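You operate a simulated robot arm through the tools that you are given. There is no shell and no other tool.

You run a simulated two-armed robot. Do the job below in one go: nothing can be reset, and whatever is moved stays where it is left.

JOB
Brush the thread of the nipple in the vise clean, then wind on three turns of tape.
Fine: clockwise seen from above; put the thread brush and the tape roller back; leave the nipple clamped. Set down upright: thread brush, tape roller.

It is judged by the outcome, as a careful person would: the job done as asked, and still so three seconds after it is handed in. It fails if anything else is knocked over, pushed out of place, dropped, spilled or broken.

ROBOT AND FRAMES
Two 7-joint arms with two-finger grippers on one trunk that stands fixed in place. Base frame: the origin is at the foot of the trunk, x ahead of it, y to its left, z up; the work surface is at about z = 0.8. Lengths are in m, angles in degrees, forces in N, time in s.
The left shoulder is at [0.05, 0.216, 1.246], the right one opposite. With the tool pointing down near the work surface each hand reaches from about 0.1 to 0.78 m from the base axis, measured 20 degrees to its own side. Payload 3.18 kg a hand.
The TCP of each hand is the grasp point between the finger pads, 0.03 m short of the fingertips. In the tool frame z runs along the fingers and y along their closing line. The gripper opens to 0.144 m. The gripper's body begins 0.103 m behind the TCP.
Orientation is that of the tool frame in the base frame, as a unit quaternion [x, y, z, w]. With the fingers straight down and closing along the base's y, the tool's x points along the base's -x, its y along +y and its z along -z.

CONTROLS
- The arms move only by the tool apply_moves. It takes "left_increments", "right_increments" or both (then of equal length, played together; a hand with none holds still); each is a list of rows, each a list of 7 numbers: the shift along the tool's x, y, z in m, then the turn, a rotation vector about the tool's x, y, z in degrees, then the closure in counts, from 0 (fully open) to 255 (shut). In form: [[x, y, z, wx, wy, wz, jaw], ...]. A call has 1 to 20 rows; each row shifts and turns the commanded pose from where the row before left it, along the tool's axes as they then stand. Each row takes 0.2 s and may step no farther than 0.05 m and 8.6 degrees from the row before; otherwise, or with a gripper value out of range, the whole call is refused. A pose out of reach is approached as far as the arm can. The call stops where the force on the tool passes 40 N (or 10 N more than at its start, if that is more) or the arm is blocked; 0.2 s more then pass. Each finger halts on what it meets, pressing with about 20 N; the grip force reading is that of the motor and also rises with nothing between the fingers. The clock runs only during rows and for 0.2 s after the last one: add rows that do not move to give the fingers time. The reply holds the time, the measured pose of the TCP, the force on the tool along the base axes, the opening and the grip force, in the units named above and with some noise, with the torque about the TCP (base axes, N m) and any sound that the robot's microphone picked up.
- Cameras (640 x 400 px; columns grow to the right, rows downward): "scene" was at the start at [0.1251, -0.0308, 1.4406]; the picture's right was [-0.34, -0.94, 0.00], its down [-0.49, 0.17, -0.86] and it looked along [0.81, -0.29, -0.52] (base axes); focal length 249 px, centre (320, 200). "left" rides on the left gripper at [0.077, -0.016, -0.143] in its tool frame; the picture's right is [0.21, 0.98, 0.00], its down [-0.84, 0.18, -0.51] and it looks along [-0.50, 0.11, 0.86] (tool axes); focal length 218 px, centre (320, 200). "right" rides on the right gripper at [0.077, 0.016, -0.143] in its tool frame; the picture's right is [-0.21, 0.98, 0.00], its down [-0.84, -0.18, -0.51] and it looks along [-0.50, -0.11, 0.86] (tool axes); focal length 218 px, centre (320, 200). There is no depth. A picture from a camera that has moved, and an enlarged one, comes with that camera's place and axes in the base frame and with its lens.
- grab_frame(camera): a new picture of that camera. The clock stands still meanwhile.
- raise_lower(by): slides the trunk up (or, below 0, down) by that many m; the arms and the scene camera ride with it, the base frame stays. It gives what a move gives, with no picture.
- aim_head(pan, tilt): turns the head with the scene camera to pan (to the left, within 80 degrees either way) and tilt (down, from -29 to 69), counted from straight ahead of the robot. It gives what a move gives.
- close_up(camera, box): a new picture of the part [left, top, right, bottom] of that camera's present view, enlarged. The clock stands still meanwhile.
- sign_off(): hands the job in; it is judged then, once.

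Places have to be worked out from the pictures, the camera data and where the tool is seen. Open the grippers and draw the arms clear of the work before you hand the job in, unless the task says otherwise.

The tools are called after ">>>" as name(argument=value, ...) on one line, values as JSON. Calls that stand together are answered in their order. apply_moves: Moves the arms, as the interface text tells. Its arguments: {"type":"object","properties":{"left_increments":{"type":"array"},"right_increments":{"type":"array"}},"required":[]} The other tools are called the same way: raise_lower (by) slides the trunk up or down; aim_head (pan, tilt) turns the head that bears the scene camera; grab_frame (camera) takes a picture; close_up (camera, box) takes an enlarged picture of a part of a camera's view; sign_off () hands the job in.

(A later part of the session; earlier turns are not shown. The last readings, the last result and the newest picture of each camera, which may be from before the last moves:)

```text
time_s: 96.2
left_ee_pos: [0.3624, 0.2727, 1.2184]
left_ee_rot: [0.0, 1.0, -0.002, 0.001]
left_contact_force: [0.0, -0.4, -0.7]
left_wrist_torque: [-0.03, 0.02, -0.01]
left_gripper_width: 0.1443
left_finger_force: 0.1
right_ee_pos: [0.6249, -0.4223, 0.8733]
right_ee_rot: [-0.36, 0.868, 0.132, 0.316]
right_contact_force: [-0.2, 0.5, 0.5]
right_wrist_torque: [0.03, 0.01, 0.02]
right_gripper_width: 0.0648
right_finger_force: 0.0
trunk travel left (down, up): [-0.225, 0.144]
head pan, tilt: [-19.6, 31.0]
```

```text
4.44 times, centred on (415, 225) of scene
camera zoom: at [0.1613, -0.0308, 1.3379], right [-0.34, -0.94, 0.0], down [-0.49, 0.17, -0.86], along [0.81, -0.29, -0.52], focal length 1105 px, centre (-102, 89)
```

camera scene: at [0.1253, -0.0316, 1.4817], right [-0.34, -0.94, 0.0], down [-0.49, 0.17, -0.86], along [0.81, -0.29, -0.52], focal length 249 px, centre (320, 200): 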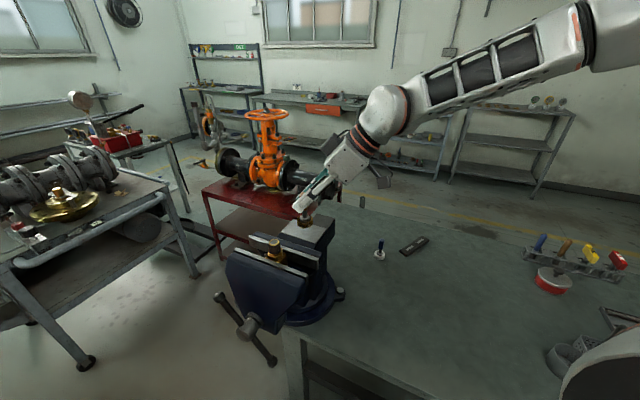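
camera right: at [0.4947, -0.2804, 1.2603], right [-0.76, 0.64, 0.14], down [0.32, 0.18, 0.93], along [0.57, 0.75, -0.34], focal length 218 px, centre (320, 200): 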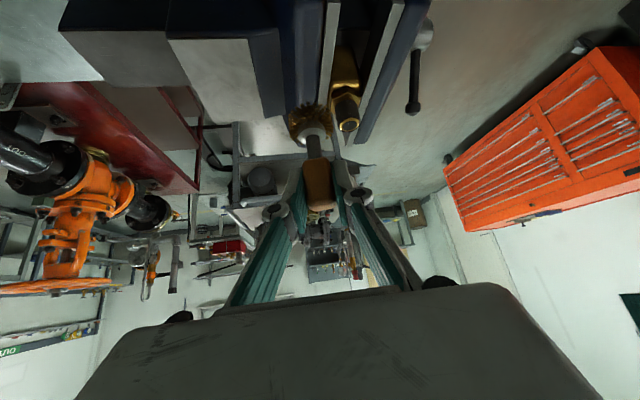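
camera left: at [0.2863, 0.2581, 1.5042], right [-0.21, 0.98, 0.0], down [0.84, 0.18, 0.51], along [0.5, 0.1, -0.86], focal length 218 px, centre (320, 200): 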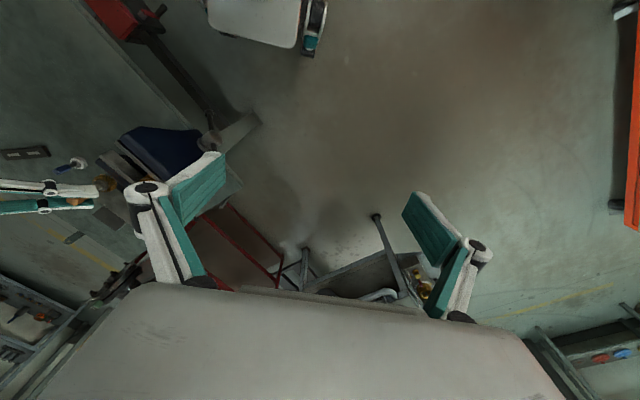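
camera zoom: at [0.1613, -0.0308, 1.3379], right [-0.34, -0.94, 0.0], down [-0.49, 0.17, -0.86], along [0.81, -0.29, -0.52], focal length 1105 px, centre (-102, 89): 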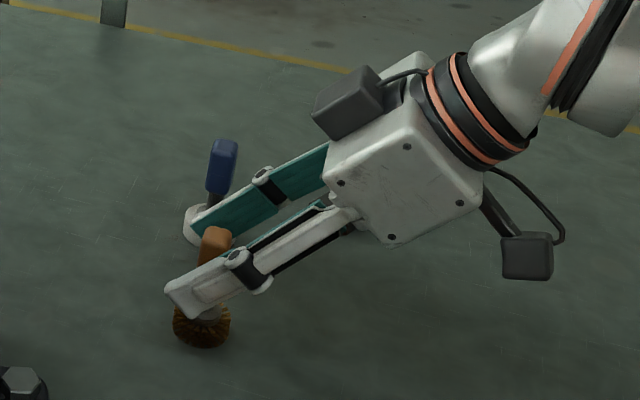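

The brush is back standing upright at its place with a clean release. I rise above the handles and move over to the tape roller.

>>> apply_moves(right_increments=[[-0.0129, 0, -0.0153, 0, 0, 0, 140], [-0.0193, 0, -0.023, 0, 0, 0, 140], [-0.0193, 0, -0.023, 0, 0, 0, 140], [-0.0048, -0.0348, 0.004, 0, 0, 0, 140], [-0.0048, -0.0348, 0.004, 0, 0, 0, 140], [-0.0048, -0.0348, 0.004, 0, 0, 0, 140], [0, 0, 0, 0, 0, 0, 140]])

>>> close_up(camera="right", box=[220, 60, 420, 240])

>>> close_up(camera="scene", box=[370, 160, 490, 270])

```text
time_s: 97.8
left_ee_pos: [0.3613, 0.2738, 1.2189]
left_ee_rot: [0.0, 1.0, -0.001, 0.001]
left_contact_force: [0.4, -0.2, -0.3]
left_wrist_torque: [-0.02, -0.02, -0.02]
left_gripper_width: 0.1438
left_finger_force: 0.0
right_ee_pos: [0.7119, -0.4825, 0.9555]
right_ee_rot: [-0.36, 0.868, 0.132, 0.316]
right_contact_force: [0.0, 0.2, -0.5]
right_wrist_torque: [-0.04, 0.0, -0.01]
right_gripper_width: 0.0648
right_finger_force: 0.1
trunk travel left (down, up): [-0.225, 0.144]
head pan, tilt: [-19.6, 31.0]
```

```text
2.22 times, centred on (320, 150) of right
camera zoom: at [0.5948, -0.5762, 1.0172], right [-0.58, 0.8, 0.13], down [0.35, 0.1, 0.93], along [0.73, 0.59, -0.34], focal length 485 px, centre (320, 311)
```

zoom: 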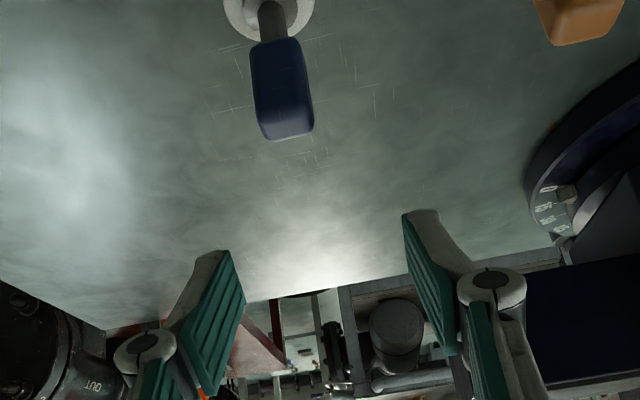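

```text
3.64 times, centred on (430, 215) of scene
camera zoom: at [0.1605, -0.0303, 1.3381], right [-0.34, -0.94, 0.0], down [-0.49, 0.17, -0.86], along [0.81, -0.29, -0.52], focal length 904 px, centre (-80, 146)
```

zoom: 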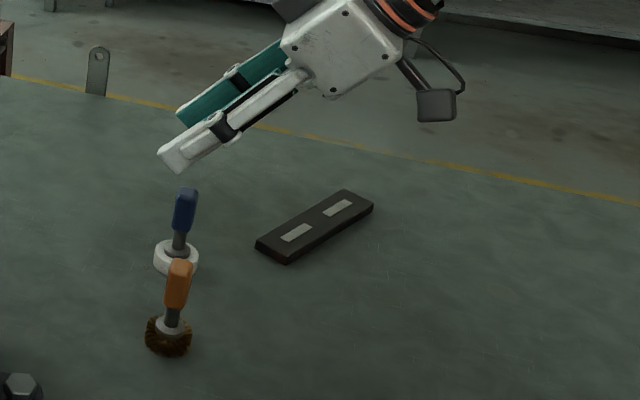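

Reached without refusal. I descend half way with the open fingers straddling the roller's handle and check the centring.

>>> apply_moves(right_increments=[[0.0129, 0, 0.0153, 0, 0, 0, 140], [0.0129, 0, 0.0153, 0, 0, 0, 140], [0, 0, 0, 0, 0, 0, 140]])

>>> close_up(camera="right", box=[240, 60, 400, 220])

```text
time_s: 98.5
left_ee_pos: [0.3636, 0.2725, 1.2195]
left_ee_rot: [0.0, 1.0, -0.001, 0.001]
left_contact_force: [0.0, -0.2, -0.1]
left_wrist_torque: [-0.02, -0.01, 0.01]
left_gripper_width: 0.144
left_finger_force: 0.0
right_ee_pos: [0.7144, -0.4823, 0.9149]
right_ee_rot: [-0.361, 0.868, 0.131, 0.316]
right_contact_force: [-0.1, 0.1, 0.7]
right_wrist_torque: [0.01, -0.03, -0.02]
right_gripper_width: 0.065
right_finger_force: 0.0
trunk travel left (down, up): [-0.225, 0.144]
head pan, tilt: [-19.6, 31.0]
```

```text
2.50 times, centred on (320, 140) of right
camera zoom: at [0.5956, -0.5766, 0.9749], right [-0.58, 0.8, 0.13], down [0.35, 0.1, 0.93], along [0.73, 0.59, -0.34], focal length 546 px, centre (320, 350)
```

zoom: 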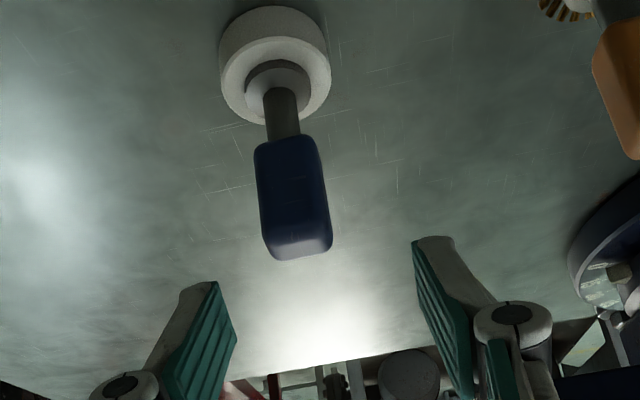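

The roller appears at about (0.7128, -0.4855), 3 mm to the right of the hand. I correct and descend to grip height.

>>> apply_moves(right_increments=[[0.0016, -0.0021, -0.0014, 0, 0, 0, 140], [0.0129, 0, 0.0153, 0, 0, 0, 140], [0.0135, 0, 0.0161, 0, 0, 0, 140], [0, 0, 0, 0, 0, 0, 140]])

>>> close_up(camera="right", box=[220, 80, 420, 240])

>>> close_up(camera="scene", box=[370, 160, 490, 270])

```text
time_s: 99.5
left_ee_pos: [0.361, 0.2729, 1.2186]
left_ee_rot: [-0.001, 1.0, -0.001, 0.001]
left_contact_force: [0.5, 0.0, 0.1]
left_wrist_torque: [0.0, -0.04, 0.01]
left_gripper_width: 0.1439
left_finger_force: 0.1
right_ee_pos: [0.7119, -0.4859, 0.8728]
right_ee_rot: [-0.36, 0.868, 0.132, 0.315]
right_contact_force: [1.0, 0.2, 0.2]
right_wrist_torque: [0.01, -0.05, 0.0]
right_gripper_width: 0.0648
right_finger_force: 0.0
trunk travel left (down, up): [-0.225, 0.144]
head pan, tilt: [-19.6, 31.0]
```

```text
2.50 times, centred on (320, 160) of right
camera zoom: at [0.5944, -0.5795, 0.9339], right [-0.58, 0.8, 0.13], down [0.35, 0.1, 0.93], along [0.73, 0.59, -0.34], focal length 546 px, centre (320, 300)
```

zoom: 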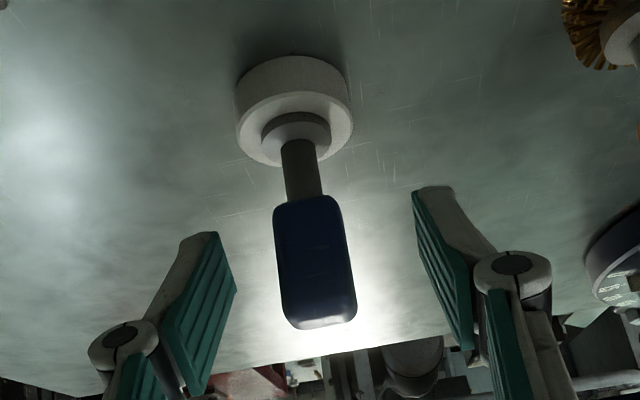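

```text
3.64 times, centred on (430, 215) of scene
camera zoom: at [0.1611, -0.0307, 1.338], right [-0.34, -0.94, 0.0], down [-0.49, 0.17, -0.86], along [0.81, -0.29, -0.52], focal length 904 px, centre (-80, 146)
```

zoom: 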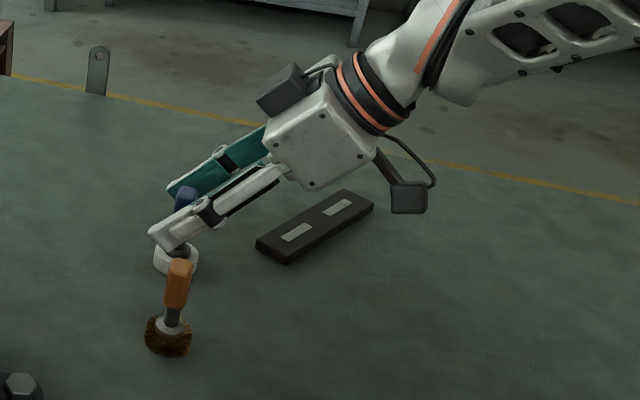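

The handle is centred within about 1.5 mm. I nudge 1 mm along the closing line and close on it.

>>> apply_moves(right_increments=[[0, -0.001, 0, 0, 0, 0, 140], [0, 0, 0, 0, 0, 0, 180], [0, 0, 0, 0, 0, 0, 205], [0, 0, 0, 0, 0, 0, 225], [0, 0, 0, 0, 0, 0, 255], [0, 0, 0, 0, 0, 0, 255]])

>>> apply_moves(right_increments=[[0, 0, 0, 0, 0, 0, 255]])

>>> close_up(camera="right", box=[220, 80, 420, 240])

```text
time_s: 101.0
left_ee_pos: [0.3625, 0.2718, 1.2189]
left_ee_rot: [-0.001, 1.0, -0.001, -0.001]
left_contact_force: [0.7, 0.7, 0.0]
left_wrist_torque: [0.02, 0.02, 0.01]
left_gripper_width: 0.144
left_finger_force: 0.0
right_ee_pos: [0.7132, -0.4861, 0.8719]
right_ee_rot: [-0.36, 0.868, 0.132, 0.316]
right_contact_force: [0.3, -0.3, 0.9]
right_wrist_torque: [0.0, 0.02, -0.02]
right_gripper_width: 0.0216
right_finger_force: 19.6
trunk travel left (down, up): [-0.225, 0.144]
head pan, tilt: [-19.6, 31.0]
```

```text
time_s: 101.3
left_ee_pos: [0.3623, 0.2727, 1.2192]
left_ee_rot: [0.0, 1.0, 0.0, 0.001]
left_contact_force: [-0.5, -0.8, 0.0]
left_wrist_torque: [0.0, 0.01, -0.02]
left_gripper_width: 0.144
left_finger_force: 0.0
right_ee_pos: [0.714, -0.4863, 0.8728]
right_ee_rot: [-0.36, 0.868, 0.132, 0.316]
right_contact_force: [-0.2, 0.2, 0.3]
right_wrist_torque: [0.0, -0.02, -0.03]
right_gripper_width: 0.0214
right_finger_force: 19.7
trunk travel left (down, up): [-0.225, 0.144]
head pan, tilt: [-19.6, 31.0]
```

```text
2.50 times, centred on (320, 160) of right
camera zoom: at [0.5952, -0.58, 0.9339], right [-0.58, 0.8, 0.14], down [0.35, 0.1, 0.93], along [0.73, 0.59, -0.34], focal length 546 px, centre (320, 300)
```

zoom: 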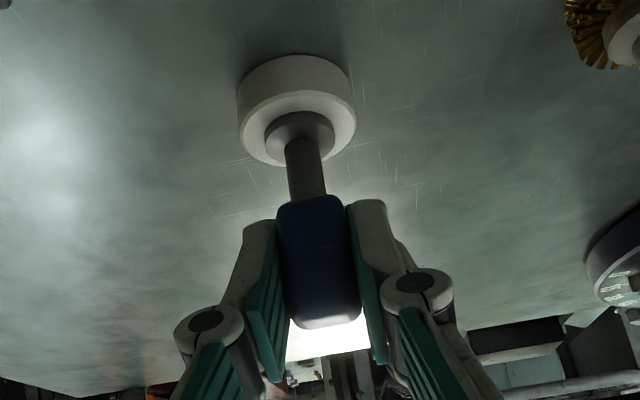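

The roller is gripped firmly (home TCP about (0.7132, -0.4861, 0.8725)). I lift it straight up and bring it inward, then raise the trunk.

>>> apply_moves(right_increments=[[-0.0129, 0, -0.0153, 0, 0, 0, 255], [-0.0231, 0, -0.0276, 0, 0, 0, 255], [-0.0231, 0, -0.0276, 0, 0, 0, 255], [-0.0231, 0, -0.0276, 0, 0, 0, 255], [-0.0231, 0, -0.0276, 0, 0, 0, 255], [0.0043, 0.0358, -0.0036, 0, 0, 0, 255], [0.0043, 0.0358, -0.0036, 0, 0, 0, 255], [0.0043, 0.0358, -0.0036, 0, 0, 0, 255], [0, 0, 0, 0, 0, 0, 255]])

>>> raise_lower(by=0.142)

>>> grab_frame(camera="scene")

```text
time_s: 103.3
left_ee_pos: [0.3642, 0.2723, 1.2184]
left_ee_rot: [0.0, 1.0, -0.001, 0.0]
left_contact_force: [-0.5, -0.5, -0.6]
left_wrist_torque: [0.01, 0.02, -0.01]
left_gripper_width: 0.1438
left_finger_force: 0.1
right_ee_pos: [0.6257, -0.4214, 1.0369]
right_ee_rot: [-0.36, 0.869, 0.132, 0.314]
right_contact_force: [0.1, -0.2, -0.9]
right_wrist_torque: [-0.01, 0.05, 0.0]
right_gripper_width: 0.0216
right_finger_force: 19.8
trunk travel left (down, up): [-0.225, 0.144]
head pan, tilt: [-19.6, 31.0]
```

```text
time_s: 105.0
left_ee_pos: [0.3623, 0.2726, 1.3608]
left_ee_rot: [0.0, 1.0, -0.001, 0.0]
left_contact_force: [0.0, -0.2, -0.1]
left_wrist_torque: [0.02, -0.01, -0.02]
left_gripper_width: 0.1437
left_finger_force: 0.1
right_ee_pos: [0.6256, -0.4231, 1.177]
right_ee_rot: [-0.361, 0.868, 0.132, 0.314]
right_contact_force: [0.5, -0.2, -0.5]
right_wrist_torque: [0.02, -0.01, 0.01]
right_gripper_width: 0.0211
right_finger_force: 20.3
trunk travel left (down, up): [-0.367, 0.002]
head pan, tilt: [-19.6, 31.0]
```

```text
taken
camera scene: at [0.1255, -0.0309, 1.4816], right [-0.34, -0.94, 0.0], down [-0.49, 0.17, -0.86], along [0.81, -0.29, -0.52], focal length 249 px, centre (320, 200)
```

scene: 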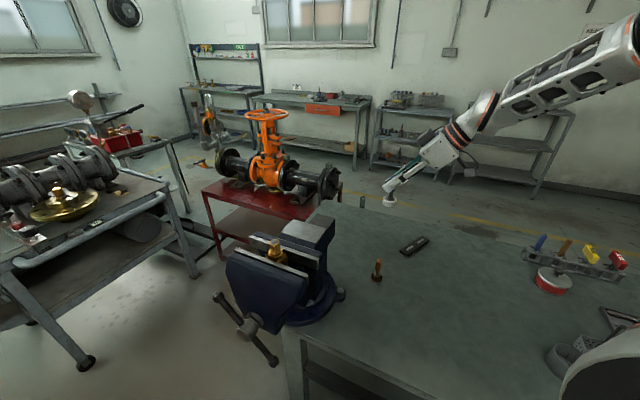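

The roller hangs straight in the hand and the brush stands in its place. I yaw to 65 degrees as for the brush and carry the roller to the right of the nipple.

>>> apply_moves(right_increments=[[0, 0, 0, -4.263, 0, -5.08, 255], [0, 0, 0, -4.263, 0, -5.08, 255], [0, 0, 0, -4.263, 0, -5.08, 255], [-0.0302, 0.02367, 0.01927, 0, 0, 0, 255], [-0.0302, 0.02367, 0.01927, 0, 0, 0, 255], [-0.0302, 0.02367, 0.01927, 0, 0, 0, 255], [-0.0302, 0.02367, 0.01927, 0, 0, 0, 255], [-0.0302, 0.02367, 0.01927, 0, 0, 0, 255], [-0.0302, 0.02367, 0.01927, 0, 0, 0, 255], [0, 0, 0, 0, 0, 0, 255]])

>>> close_up(camera="right", box=[270, 50, 420, 180])

>>> close_up(camera="scene", box=[230, 180, 350, 280])

```text
time_s: 107.2
left_ee_pos: [0.362, 0.2715, 1.3609]
left_ee_rot: [0.0, 1.0, -0.001, 0.0]
left_contact_force: [-0.1, -0.2, 0.0]
left_wrist_torque: [0.02, -0.02, 0.02]
left_gripper_width: 0.1441
left_finger_force: 0.0
right_ee_pos: [0.5842, -0.1711, 1.2048]
right_ee_rot: [-0.506, 0.792, 0.185, 0.287]
right_contact_force: [-0.2, 0.1, -0.3]
right_wrist_torque: [0.02, 0.01, 0.01]
right_gripper_width: 0.0212
right_finger_force: 20.2
trunk travel left (down, up): [-0.367, 0.002]
head pan, tilt: [-19.6, 31.0]
```

```text
3.08 times, centred on (345, 115) of right
camera zoom: at [0.5054, -0.2994, 1.2663], right [-0.82, 0.56, 0.14], down [0.3, 0.21, 0.93], along [0.49, 0.8, -0.34], focal length 672 px, centre (243, 462)
```

zoom: 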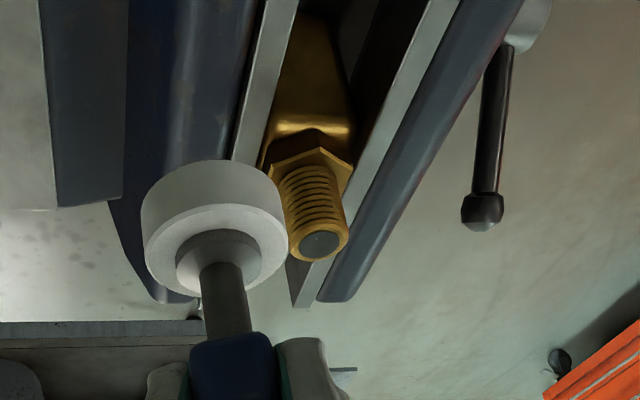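

```text
4.00 times, centred on (290, 230) of scene
camera zoom: at [0.1255, -0.0316, 1.4817], right [-0.34, -0.94, 0.0], down [-0.49, 0.17, -0.86], along [0.81, -0.29, -0.52], focal length 994 px, centre (440, 80)
```

zoom: 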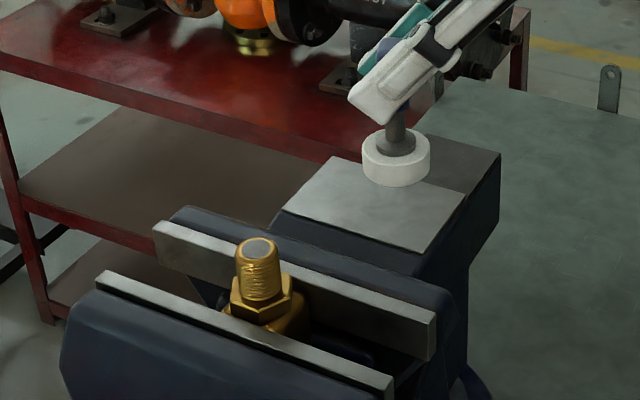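

The roller is upright. I lower it to thread height (TCP z ≈ 1.145) and approach to about 8 mm short of the thread.

>>> apply_moves(right_increments=[[0.0193, 0, 0.023, 0, 0, 0, 255], [0.0193, 0, 0.023, 0, 0, 0, 255], [-0.01655, 0.00815, 0.0139, 0, 0, 0, 255], [-0.01655, 0.00815, 0.0139, 0, 0, 0, 255], [0, 0, 0, 0, 0, 0, 255]])

>>> apply_moves(right_increments=[[0, 0, 0, 0, 0, 0, 255]])

>>> apply_moves(right_increments=[[0, 0, 0, 0, 0, 0, 255]])

>>> close_up(camera="right", box=[270, 50, 400, 160])

>>> close_up(camera="scene", box=[235, 205, 335, 275])

```text
time_s: 108.4
left_ee_pos: [0.3623, 0.272, 1.3619]
left_ee_rot: [0.001, 1.0, -0.001, 0.001]
left_contact_force: [0.4, 0.3, 1.1]
left_wrist_torque: [-0.01, 0.0, 0.02]
left_gripper_width: 0.144
left_finger_force: 0.1
right_ee_pos: [0.5884, -0.1238, 1.1466]
right_ee_rot: [-0.505, 0.793, 0.184, 0.288]
right_contact_force: [0.2, -1.1, -0.2]
right_wrist_torque: [0.0, -0.01, -0.07]
right_gripper_width: 0.0215
right_finger_force: 20.1
trunk travel left (down, up): [-0.367, 0.002]
head pan, tilt: [-19.6, 31.0]
```

```text
time_s: 108.8
left_ee_pos: [0.363, 0.2732, 1.3592]
left_ee_rot: [0.0, 1.0, -0.001, 0.001]
left_contact_force: [-0.3, -0.2, -0.6]
left_wrist_torque: [0.02, 0.0, 0.0]
left_gripper_width: 0.1441
left_finger_force: 0.1
right_ee_pos: [0.5879, -0.1236, 1.1468]
right_ee_rot: [-0.506, 0.792, 0.185, 0.288]
right_contact_force: [-0.3, 0.6, 0.2]
right_wrist_torque: [0.0, -0.03, 0.0]
right_gripper_width: 0.0213
right_finger_force: 20.4
trunk travel left (down, up): [-0.367, 0.002]
head pan, tilt: [-19.6, 31.0]
```

```text
time_s: 109.2
left_ee_pos: [0.3623, 0.2726, 1.3608]
left_ee_rot: [0.001, 1.0, -0.001, 0.0]
left_contact_force: [-0.4, -0.1, -0.4]
left_wrist_torque: [0.02, 0.0, 0.02]
left_gripper_width: 0.1439
left_finger_force: 0.1
right_ee_pos: [0.5874, -0.1247, 1.1463]
right_ee_rot: [-0.505, 0.793, 0.184, 0.288]
right_contact_force: [-0.8, -0.7, -0.6]
right_wrist_torque: [0.01, 0.05, -0.01]
right_gripper_width: 0.0215
right_finger_force: 20.0
trunk travel left (down, up): [-0.367, 0.002]
head pan, tilt: [-19.6, 31.0]
```

```text
3.64 times, centred on (335, 105) of right
camera zoom: at [0.5095, -0.2523, 1.2072], right [-0.82, 0.56, 0.14], down [0.3, 0.21, 0.93], along [0.49, 0.8, -0.34], focal length 794 px, centre (266, 546)
```

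zoom: 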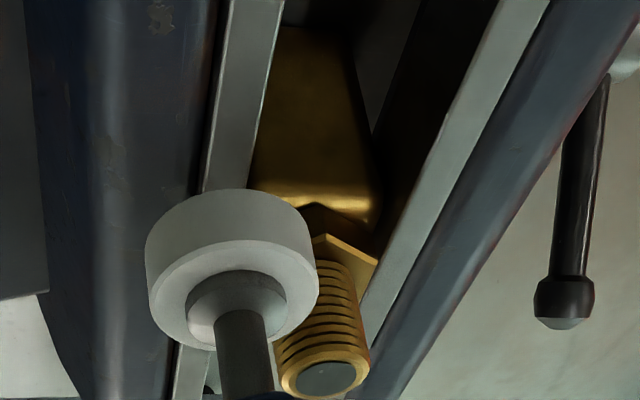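

```text
5.71 times, centred on (285, 240) of scene
camera zoom: at [0.1254, -0.0309, 1.4817], right [-0.34, -0.94, 0.0], down [-0.49, 0.17, -0.86], along [0.81, -0.29, -0.52], focal length 1420 px, centre (520, -29)
```

zoom: 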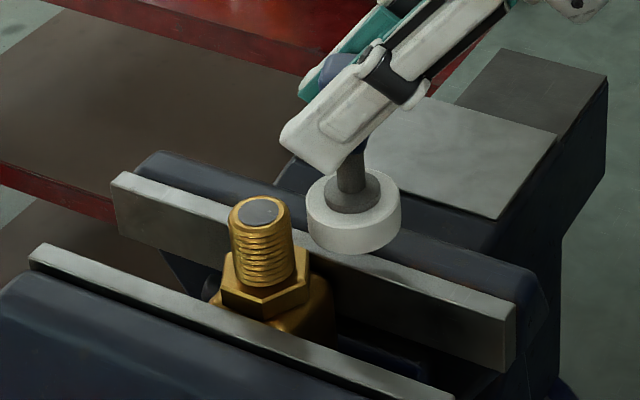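

The tape roll is level with the thread at (0.5879, -0.124). I creep in toward contact.

>>> apply_moves(right_increments=[[-0.00347, 0.00211, 0.00291, 0, 0, 0, 255], [0, 0, 0, 0, 0, 0, 255]])

>>> apply_moves(right_increments=[[-0.00069, 0.00042, 0.00058, 0, 0, 0, 255], [0, 0, 0, 0, 0, 0, 255]])

>>> apply_moves(right_increments=[[-0.00069, 0.00042, 0.00058, 0, 0, 0, 255], [0, 0, 0, 0, 0, 0, 255]])

```text
time_s: 109.8
left_ee_pos: [0.3617, 0.2727, 1.3611]
left_ee_rot: [0.0, 1.0, -0.001, 0.001]
left_contact_force: [-0.5, -0.3, -0.2]
left_wrist_torque: [-0.03, 0.0, 0.03]
left_gripper_width: 0.144
left_finger_force: 0.1
right_ee_pos: [0.5893, -0.1194, 1.1465]
right_ee_rot: [-0.505, 0.792, 0.185, 0.288]
right_contact_force: [-0.4, -0.2, -0.9]
right_wrist_torque: [-0.01, -0.03, 0.0]
right_gripper_width: 0.0213
right_finger_force: 20.0
trunk travel left (down, up): [-0.367, 0.002]
head pan, tilt: [-19.6, 31.0]
```

```text
time_s: 110.4
left_ee_pos: [0.3622, 0.2718, 1.3625]
left_ee_rot: [0.0, 1.0, -0.001, 0.0]
left_contact_force: [0.2, -1.6, -0.9]
left_wrist_torque: [0.0, 0.01, -0.02]
left_gripper_width: 0.1439
left_finger_force: 0.0
right_ee_pos: [0.5884, -0.1171, 1.1469]
right_ee_rot: [-0.505, 0.792, 0.185, 0.288]
right_contact_force: [0.3, 0.6, -0.2]
right_wrist_torque: [-0.02, 0.02, 0.0]
right_gripper_width: 0.0216
right_finger_force: 20.0
trunk travel left (down, up): [-0.367, 0.002]
head pan, tilt: [-19.6, 31.0]
```

```text
time_s: 111.0
left_ee_pos: [0.3627, 0.2719, 1.3624]
left_ee_rot: [0.0, 1.0, -0.001, 0.0]
left_contact_force: [-0.6, 0.2, -0.9]
left_wrist_torque: [-0.01, -0.05, 0.03]
left_gripper_width: 0.1441
left_finger_force: 0.0
right_ee_pos: [0.5896, -0.1167, 1.1463]
right_ee_rot: [-0.505, 0.792, 0.185, 0.287]
right_contact_force: [-1.4, 1.1, -1.0]
right_wrist_torque: [0.01, 0.01, 0.01]
right_gripper_width: 0.0213
right_finger_force: 20.0
trunk travel left (down, up): [-0.367, 0.002]
head pan, tilt: [-19.6, 31.0]
```

Still no contact at about y = -0.117; two more millimetre steps.

>>> apply_moves(right_increments=[[-0.00069, 0.00042, 0.00058, 0, 0, 0, 255], [0, 0, 0, 0, 0, 0, 255]])

>>> apply_moves(right_increments=[[-0.00069, 0.00042, 0.00058, 0, 0, 0, 255], [0, 0, 0, 0, 0, 0, 255]])

>>> close_up(camera="scene", box=[235, 205, 335, 275])

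```text
time_s: 111.6
left_ee_pos: [0.3614, 0.2727, 1.361]
left_ee_rot: [0.001, 1.0, 0.0, 0.0]
left_contact_force: [-0.2, 1.0, 0.4]
left_wrist_torque: [-0.01, 0.01, -0.01]
left_gripper_width: 0.144
left_finger_force: 0.0
right_ee_pos: [0.5901, -0.1152, 1.1472]
right_ee_rot: [-0.505, 0.793, 0.184, 0.288]
right_contact_force: [-0.3, -4.3, -0.2]
right_wrist_torque: [-0.28, 0.08, 0.04]
right_gripper_width: 0.0212
right_finger_force: 20.0
trunk travel left (down, up): [-0.367, 0.002]
head pan, tilt: [-19.6, 31.0]
```

```text
time_s: 112.2
left_ee_pos: [0.3629, 0.2717, 1.3599]
left_ee_rot: [0.001, 1.0, 0.0, 0.001]
left_contact_force: [0.6, -0.6, 0.5]
left_wrist_torque: [0.01, 0.0, -0.01]
left_gripper_width: 0.144
left_finger_force: 0.0
right_ee_pos: [0.59, -0.1155, 1.1444]
right_ee_rot: [-0.505, 0.792, 0.185, 0.288]
right_contact_force: [-2.5, -9.0, -0.3]
right_wrist_torque: [-0.66, 0.18, 0.02]
right_gripper_width: 0.0215
right_finger_force: 19.6
trunk travel left (down, up): [-0.367, 0.002]
head pan, tilt: [-19.6, 31.0]
```

```text
5.71 times, centred on (285, 240) of scene
camera zoom: at [0.1251, -0.032, 1.4817], right [-0.34, -0.94, 0.0], down [-0.49, 0.17, -0.86], along [0.81, -0.29, -0.52], focal length 1420 px, centre (520, -29)
```

zoom: 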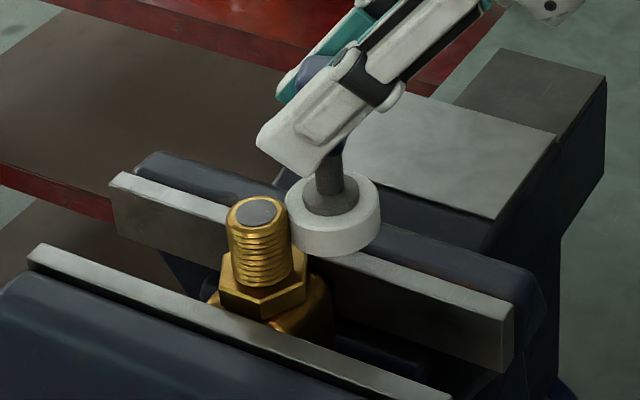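

Contact with the thread at the south point. I now begin winding clockwise, the first 45 degrees with a force check.

>>> apply_moves(right_increments=[[0.00315, 0.00883, -0.00265, 0, 0, 0, 255], [0.00028, 0.00851, -0.00023, 0, 0, 0, 255], [-0.00141, 0.00831, 0.00118, 0, 0, 0, 255]])

>>> close_up(camera="scene", box=[235, 205, 335, 275])

>>> close_up(camera="right", box=[270, 50, 400, 160])

```text
time_s: 113.0
left_ee_pos: [0.3627, 0.2712, 1.3609]
left_ee_rot: [0.001, 1.0, 0.0, 0.0]
left_contact_force: [0.1, -0.4, -0.1]
left_wrist_torque: [0.01, -0.01, -0.03]
left_gripper_width: 0.144
left_finger_force: 0.2
right_ee_pos: [0.5672, -0.1071, 1.1477]
right_ee_rot: [-0.505, 0.792, 0.186, 0.288]
right_contact_force: [-2.5, -8.5, -2.4]
right_wrist_torque: [-0.66, 0.12, -0.09]
right_gripper_width: 0.0214
right_finger_force: 19.6
trunk travel left (down, up): [-0.367, 0.002]
head pan, tilt: [-19.6, 31.0]
```

```text
5.71 times, centred on (285, 240) of scene
camera zoom: at [0.1254, -0.0321, 1.4817], right [-0.34, -0.94, 0.0], down [-0.49, 0.17, -0.86], along [0.81, -0.29, -0.52], focal length 1420 px, centre (520, -29)
```

zoom: 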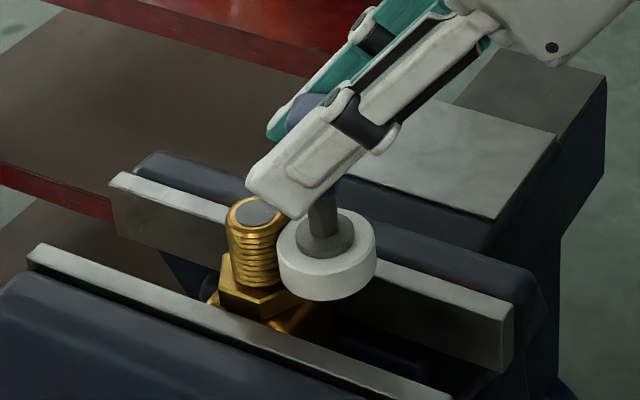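

```text
3.64 times, centred on (335, 105) of right
camera zoom: at [0.487, -0.2356, 1.2071], right [-0.82, 0.56, 0.14], down [0.3, 0.21, 0.93], along [0.49, 0.8, -0.34], focal length 794 px, centre (266, 546)
```

zoom: 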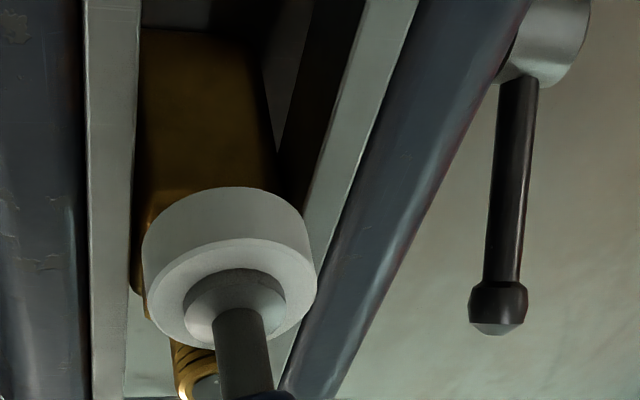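

Pressure is about 8 N, slightly more than wanted; I ease outward 0.8 mm and wind on to the west point.

>>> apply_moves(right_increments=[[-0.00248, 0.00787, 0.00208, 0, 0, 0, 255], [-0.0044, 0.00628, 0.0037, 0, 0, 0, 255], [-0.00549, 0.00457, 0.00461, 0, 0, 0, 255]])

>>> close_up(camera="right", box=[260, 50, 390, 160])

```text
time_s: 113.8
left_ee_pos: [0.3628, 0.2729, 1.3611]
left_ee_rot: [0.0, 1.0, -0.001, 0.0]
left_contact_force: [0.0, 0.1, 0.6]
left_wrist_torque: [-0.03, 0.01, -0.01]
left_gripper_width: 0.1442
left_finger_force: 0.1
right_ee_pos: [0.5546, -0.0841, 1.1473]
right_ee_rot: [-0.505, 0.792, 0.185, 0.288]
right_contact_force: [-1.1, 1.0, -1.7]
right_wrist_torque: [-0.01, 0.08, 0.02]
right_gripper_width: 0.0211
right_finger_force: 20.0
trunk travel left (down, up): [-0.367, 0.002]
head pan, tilt: [-19.6, 31.0]
```

```text
3.64 times, centred on (325, 105) of right
camera zoom: at [0.4767, -0.2112, 1.2078], right [-0.82, 0.56, 0.14], down [0.3, 0.21, 0.93], along [0.49, 0.8, -0.34], focal length 794 px, centre (302, 546)
```

zoom: 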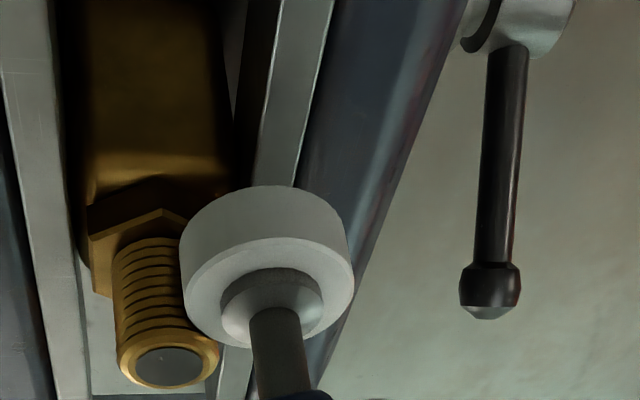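

At west the force has dropped to about 1 N; no tape is visible yet. I press back in 0.8 mm and continue west to north-west, then north.

>>> apply_moves(right_increments=[[-0.00026, -0.00073, 0.00022, 0, 0, 0, 255], [-0.00622, 0.00256, 0.00521, 0, 0, 0, 255], [-0.00652, 0.00037, 0.00547, 0, 0, 0, 255], [-0.00636, -0.00183, 0.00534, 0, 0, 0, 255]])

>>> close_up(camera="right", box=[260, 50, 390, 160])

>>> close_up(camera="scene", box=[235, 205, 335, 275])

```text
time_s: 114.8
left_ee_pos: [0.3631, 0.2731, 1.3622]
left_ee_rot: [0.0, 1.0, -0.002, 0.001]
left_contact_force: [0.6, 0.2, 0.3]
left_wrist_torque: [0.0, -0.01, 0.0]
left_gripper_width: 0.144
left_finger_force: 0.0
right_ee_pos: [0.567, -0.0604, 1.1465]
right_ee_rot: [-0.506, 0.792, 0.185, 0.287]
right_contact_force: [-3.4, 3.9, -1.9]
right_wrist_torque: [0.29, 0.29, -0.01]
right_gripper_width: 0.0215
right_finger_force: 20.8
trunk travel left (down, up): [-0.367, 0.002]
head pan, tilt: [-19.6, 31.0]
```

```text
3.64 times, centred on (325, 105) of right
camera zoom: at [0.4877, -0.1877, 1.2079], right [-0.82, 0.56, 0.14], down [0.3, 0.21, 0.93], along [0.49, 0.8, -0.34], focal length 794 px, centre (302, 546)
```

zoom: 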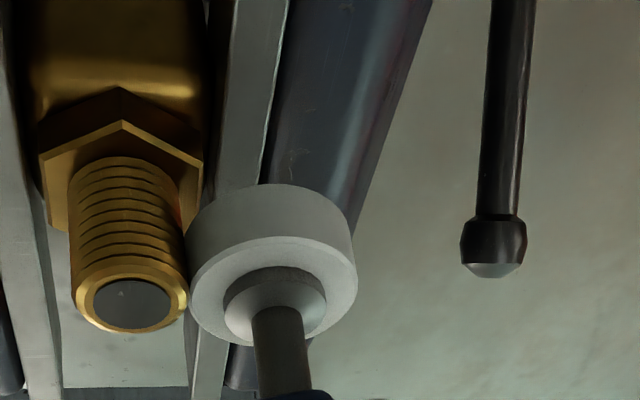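

```text
5.71 times, centred on (285, 240) of scene
camera zoom: at [0.1251, -0.0303, 1.4818], right [-0.34, -0.94, 0.0], down [-0.49, 0.17, -0.86], along [0.81, -0.29, -0.52], focal length 1420 px, centre (520, -29)
```

zoom: 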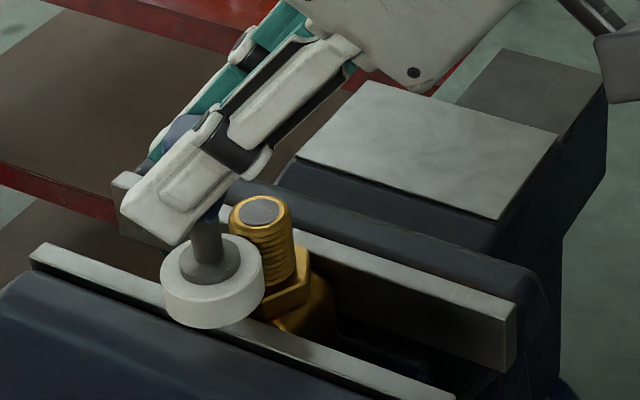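

Contact is good (5 N) but tape is not visible yet; I continue the lap to north and on to east.

>>> apply_moves(right_increments=[[-0.00578, -0.00393, 0.00485, 0, 0, 0, 255], [-0.00481, -0.00575, 0.00403, 0, 0, 0, 255], [-0.0035, -0.00717, 0.00294, 0, 0, 0, 255]])

>>> apply_moves(right_increments=[[-0.00196, -0.00811, 0.00164, 0, 0, 0, 255], [-0.00028, -0.00851, 0.00023, 0, 0, 0, 255], [0.00141, -0.00831, -0.00118, 0, 0, 0, 255]])

>>> close_up(camera="scene", box=[235, 205, 335, 275])

```text
time_s: 115.6
left_ee_pos: [0.3637, 0.2741, 1.3615]
left_ee_rot: [-0.001, 1.0, -0.001, 0.0]
left_contact_force: [0.2, -0.1, 0.8]
left_wrist_torque: [0.0, -0.05, 0.03]
left_gripper_width: 0.144
left_finger_force: 0.0
right_ee_pos: [0.5899, -0.0515, 1.1476]
right_ee_rot: [-0.505, 0.792, 0.185, 0.289]
right_contact_force: [-0.1, 4.1, -1.2]
right_wrist_torque: [0.29, 0.06, -0.03]
right_gripper_width: 0.0216
right_finger_force: 20.1
trunk travel left (down, up): [-0.367, 0.002]
head pan, tilt: [-19.6, 31.0]
```

```text
time_s: 116.4
left_ee_pos: [0.3628, 0.2727, 1.3609]
left_ee_rot: [0.0, 1.0, -0.001, 0.0]
left_contact_force: [0.6, 0.0, -0.4]
left_wrist_torque: [0.01, 0.01, -0.01]
left_gripper_width: 0.1441
left_finger_force: 0.0
right_ee_pos: [0.6119, -0.0607, 1.1456]
right_ee_rot: [-0.505, 0.793, 0.185, 0.287]
right_contact_force: [-1.0, -0.1, -0.8]
right_wrist_torque: [-0.03, 0.02, -0.01]
right_gripper_width: 0.0214
right_finger_force: 19.8
trunk travel left (down, up): [-0.367, 0.002]
head pan, tilt: [-19.6, 31.0]
```

```text
5.71 times, centred on (285, 240) of scene
camera zoom: at [0.1256, -0.0307, 1.4817], right [-0.34, -0.94, 0.0], down [-0.49, 0.17, -0.86], along [0.81, -0.29, -0.52], focal length 1420 px, centre (520, -29)
```

zoom: 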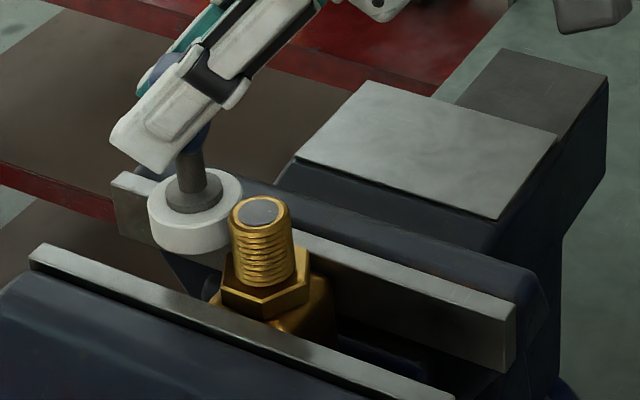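

Contact was just lost at north-east. I tighten the radius to about 31.8 mm and sweep on to east.

>>> apply_moves(right_increments=[[0.00393, -0.00581, -0.00329, 0, 0, 0, 255], [0.0043, -0.00612, -0.0036, 0, 0, 0, 255], [0.00536, -0.00446, -0.0045, 0, 0, 0, 255]])

>>> close_up(camera="scene", box=[235, 205, 335, 275])

```text
time_s: 117.2
left_ee_pos: [0.3631, 0.2721, 1.3612]
left_ee_rot: [0.0, 1.0, 0.0, 0.0]
left_contact_force: [0.1, 0.1, 0.3]
left_wrist_torque: [0.0, 0.02, -0.01]
left_gripper_width: 0.1441
left_finger_force: 0.1
right_ee_pos: [0.6204, -0.0833, 1.1454]
right_ee_rot: [-0.504, 0.793, 0.184, 0.288]
right_contact_force: [1.1, 0.0, -0.5]
right_wrist_torque: [-0.03, -0.04, -0.03]
right_gripper_width: 0.0215
right_finger_force: 20.0
trunk travel left (down, up): [-0.367, 0.002]
head pan, tilt: [-19.6, 31.0]
```

```text
5.71 times, centred on (285, 240) of scene
camera zoom: at [0.1255, -0.0309, 1.4817], right [-0.34, -0.94, 0.0], down [-0.49, 0.17, -0.86], along [0.81, -0.29, -0.52], focal length 1420 px, centre (520, -29)
```

zoom: 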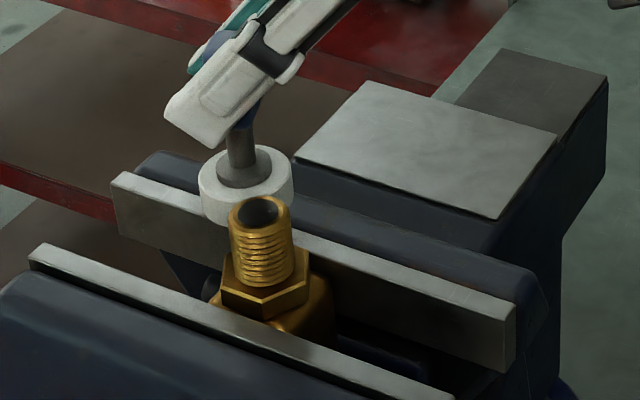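

Light contact at east. I press in a little and continue through south-east to south, completing the first lap.

>>> apply_moves(right_increments=[[0.00648, -0.00196, -0.00544, 0, 0, 0, 255], [0.00635, -0.00036, -0.00533, 0, 0, 0, 255], [0.00621, 0.00179, -0.00521, 0, 0, 0, 255]])

>>> apply_moves(right_increments=[[0.00564, 0.00384, -0.00473, 0, 0, 0, 255], [0.00469, 0.00561, -0.00394, 0, 0, 0, 255], [0.00341, 0.007, -0.00286, 0, 0, 0, 255]])

>>> close_up(camera="scene", box=[235, 205, 335, 275])

>>> close_up(camera="right", box=[270, 50, 400, 160])

```text
time_s: 118.0
left_ee_pos: [0.3638, 0.2724, 1.3607]
left_ee_rot: [0.0, 1.0, -0.001, 0.0]
left_contact_force: [0.3, -0.1, -0.7]
left_wrist_torque: [0.02, 0.01, 0.01]
left_gripper_width: 0.144
left_finger_force: 0.0
right_ee_pos: [0.6096, -0.1076, 1.1467]
right_ee_rot: [-0.505, 0.792, 0.185, 0.288]
right_contact_force: [4.1, -2.1, -0.4]
right_wrist_torque: [-0.18, -0.26, -0.03]
right_gripper_width: 0.0212
right_finger_force: 20.3
trunk travel left (down, up): [-0.367, 0.002]
head pan, tilt: [-19.6, 31.0]
```

```text
time_s: 118.8
left_ee_pos: [0.3621, 0.272, 1.3615]
left_ee_rot: [0.0, 1.0, -0.001, 0.001]
left_contact_force: [0.0, 0.2, -0.6]
left_wrist_torque: [-0.01, -0.02, -0.04]
left_gripper_width: 0.1441
left_finger_force: 0.2
right_ee_pos: [0.586, -0.1147, 1.1459]
right_ee_rot: [-0.506, 0.792, 0.185, 0.287]
right_contact_force: [-0.3, -5.1, 0.5]
right_wrist_torque: [-0.38, 0.0, -0.02]
right_gripper_width: 0.0217
right_finger_force: 20.0
trunk travel left (down, up): [-0.367, 0.002]
head pan, tilt: [-19.6, 31.0]
```

```text
5.71 times, centred on (285, 240) of scene
camera zoom: at [0.1252, -0.0312, 1.4817], right [-0.34, -0.94, 0.0], down [-0.49, 0.17, -0.86], along [0.81, -0.29, -0.52], focal length 1420 px, centre (520, -29)
```

zoom: 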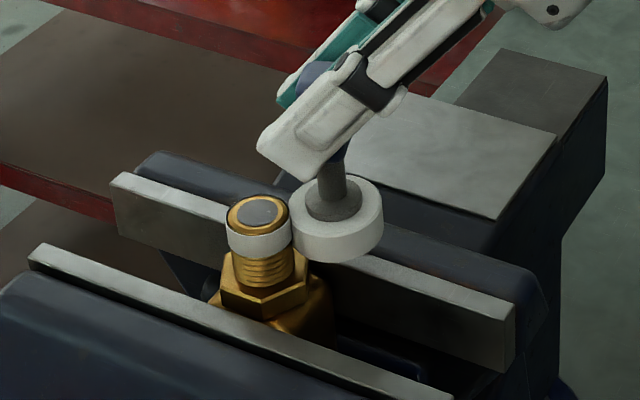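

```text
3.64 times, centred on (335, 105) of right
camera zoom: at [0.5078, -0.243, 1.2075], right [-0.82, 0.56, 0.14], down [0.3, 0.21, 0.93], along [0.49, 0.8, -0.34], focal length 794 px, centre (266, 546)
```

zoom: 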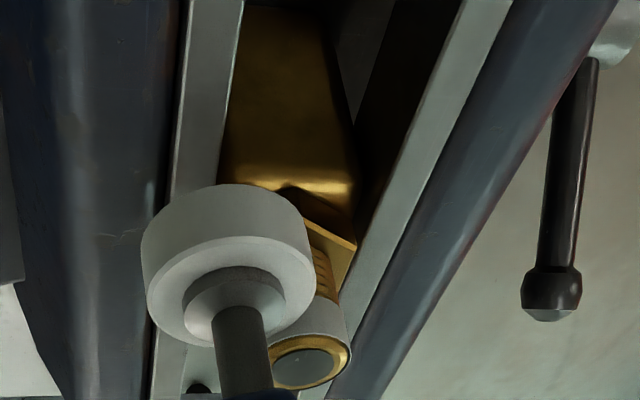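

A white band of tape has appeared on the thread: the first turn is on. I keep contact and wind the second lap, starting through south-west.

>>> apply_moves(right_increments=[[0.0018, 0.00718, -0.00151, 0, 0, 0, 255], [0.00028, 0.00835, -0.00023, 0, 0, 0, 255], [-0.00138, 0.00815, 0.00116, 0, 0, 0, 255]])

>>> apply_moves(right_increments=[[-0.00296, 0.00741, 0.00248, 0, 0, 0, 255], [-0.00432, 0.00616, 0.00363, 0, 0, 0, 255], [-0.00539, 0.00448, 0.00452, 0, 0, 0, 255]])

```text
time_s: 119.6
left_ee_pos: [0.3612, 0.2717, 1.3608]
left_ee_rot: [0.0, 1.0, -0.001, 0.001]
left_contact_force: [0.2, 0.3, 0.3]
left_wrist_torque: [0.0, -0.01, -0.01]
left_gripper_width: 0.1439
left_finger_force: 0.1
right_ee_pos: [0.5648, -0.1058, 1.1479]
right_ee_rot: [-0.505, 0.793, 0.185, 0.287]
right_contact_force: [-1.6, -5.8, -0.7]
right_wrist_torque: [-0.41, 0.07, -0.06]
right_gripper_width: 0.0214
right_finger_force: 20.4
trunk travel left (down, up): [-0.367, 0.002]
head pan, tilt: [-19.6, 31.0]
```

```text
time_s: 120.4
left_ee_pos: [0.3616, 0.2721, 1.3614]
left_ee_rot: [0.0, 1.0, -0.001, 0.001]
left_contact_force: [1.0, 0.2, -0.6]
left_wrist_torque: [-0.04, 0.0, -0.01]
left_gripper_width: 0.144
left_finger_force: 0.0
right_ee_pos: [0.555, -0.0838, 1.1459]
right_ee_rot: [-0.505, 0.793, 0.184, 0.287]
right_contact_force: [-1.9, -0.1, -2.8]
right_wrist_torque: [-0.01, 0.16, 0.04]
right_gripper_width: 0.0216
right_finger_force: 20.1
trunk travel left (down, up): [-0.367, 0.002]
head pan, tilt: [-19.6, 31.0]
```

Contact maintained (6 N, then 2 N at west). I continue west to north with a half-millimetre more pressure.

>>> apply_moves(right_increments=[[-0.00626, 0.00206, 0.00526, 0, 0, 0, 255], [-0.0064, 0.00036, 0.00536, 0, 0, 0, 255], [-0.00625, -0.0018, 0.00524, 0, 0, 0, 255]])

>>> apply_moves(right_increments=[[-0.00567, -0.00386, 0.00476, 0, 0, 0, 255], [-0.00472, -0.00564, 0.00396, 0, 0, 0, 255], [-0.00344, -0.00704, 0.00288, 0, 0, 0, 255]])

>>> close_up(camera="scene", box=[250, 215, 310, 260])

```text
time_s: 121.2
left_ee_pos: [0.3611, 0.2734, 1.3621]
left_ee_rot: [0.0, 1.0, -0.001, 0.001]
left_contact_force: [0.3, 0.3, -0.6]
left_wrist_torque: [0.02, -0.02, 0.02]
left_gripper_width: 0.144
left_finger_force: 0.1
right_ee_pos: [0.5649, -0.0608, 1.147]
right_ee_rot: [-0.505, 0.793, 0.184, 0.288]
right_contact_force: [-4.8, 2.6, -2.0]
right_wrist_torque: [0.16, 0.37, -0.01]
right_gripper_width: 0.0216
right_finger_force: 20.2
trunk travel left (down, up): [-0.367, 0.002]
head pan, tilt: [-19.6, 31.0]
```

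```text
time_s: 122.0
left_ee_pos: [0.3628, 0.2734, 1.3607]
left_ee_rot: [-0.001, 1.0, -0.001, 0.001]
left_contact_force: [0.1, -1.5, -0.2]
left_wrist_torque: [0.0, 0.01, -0.01]
left_gripper_width: 0.1439
left_finger_force: 0.1
right_ee_pos: [0.5892, -0.0506, 1.1455]
right_ee_rot: [-0.505, 0.792, 0.184, 0.289]
right_contact_force: [0.4, 4.1, -2.1]
right_wrist_torque: [0.37, -0.02, 0.0]
right_gripper_width: 0.0212
right_finger_force: 20.3
trunk travel left (down, up): [-0.367, 0.002]
head pan, tilt: [-19.6, 31.0]
```

```text
8.89 times, centred on (280, 238) of scene
camera zoom: at [0.1258, -0.0304, 1.4817], right [-0.34, -0.94, 0.0], down [-0.49, 0.17, -0.86], along [0.81, -0.29, -0.52], focal length 2210 px, centre (676, -133)
```

zoom: 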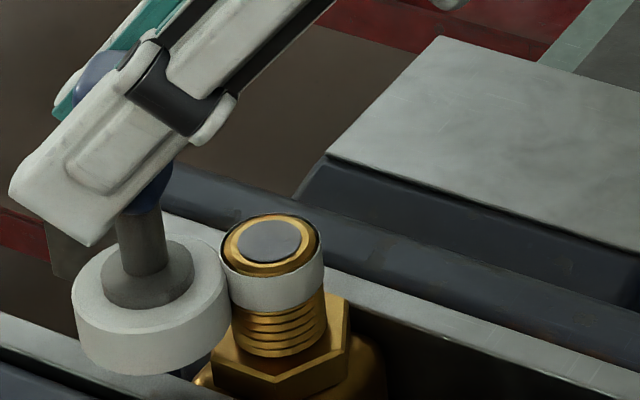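

The band is clearly visible and contact holds at 4 N. I continue north to north-east with a slight inward bias to avoid the earlier gap.

>>> apply_moves(right_increments=[[-0.00146, -0.00759, 0.00121, 0, 0, 0, 255], [-0.00028, -0.00835, 0.00023, 0, 0, 0, 255], [0.00138, -0.00815, -0.00116, 0, 0, 0, 255]])

>>> apply_moves(right_increments=[[0.00296, -0.00741, -0.00248, 0, 0, 0, 255], [0.00432, -0.00616, -0.00363, 0, 0, 0, 255], [0.00539, -0.00448, -0.00452, 0, 0, 0, 255]])

```text
time_s: 122.8
left_ee_pos: [0.3622, 0.2735, 1.3604]
left_ee_rot: [0.0, 1.0, -0.001, 0.0]
left_contact_force: [0.3, -0.2, -0.2]
left_wrist_torque: [-0.03, -0.02, -0.03]
left_gripper_width: 0.1442
left_finger_force: 0.0
right_ee_pos: [0.6097, -0.0589, 1.1469]
right_ee_rot: [-0.505, 0.792, 0.184, 0.288]
right_contact_force: [2.5, 9.3, -0.5]
right_wrist_torque: [0.68, -0.18, -0.07]
right_gripper_width: 0.0215
right_finger_force: 20.0
trunk travel left (down, up): [-0.367, 0.002]
head pan, tilt: [-19.6, 31.0]
```

```text
time_s: 123.6
left_ee_pos: [0.3624, 0.2727, 1.3615]
left_ee_rot: [0.001, 1.0, -0.001, 0.001]
left_contact_force: [-0.5, -0.2, -0.3]
left_wrist_torque: [-0.01, 0.0, -0.02]
left_gripper_width: 0.144
left_finger_force: 0.0
right_ee_pos: [0.62, -0.0844, 1.1465]
right_ee_rot: [-0.505, 0.793, 0.185, 0.286]
right_contact_force: [0.9, -0.8, -0.9]
right_wrist_torque: [-0.01, -0.1, 0.02]
right_gripper_width: 0.0215
right_finger_force: 20.2
trunk travel left (down, up): [-0.367, 0.002]
head pan, tilt: [-19.6, 31.0]
```

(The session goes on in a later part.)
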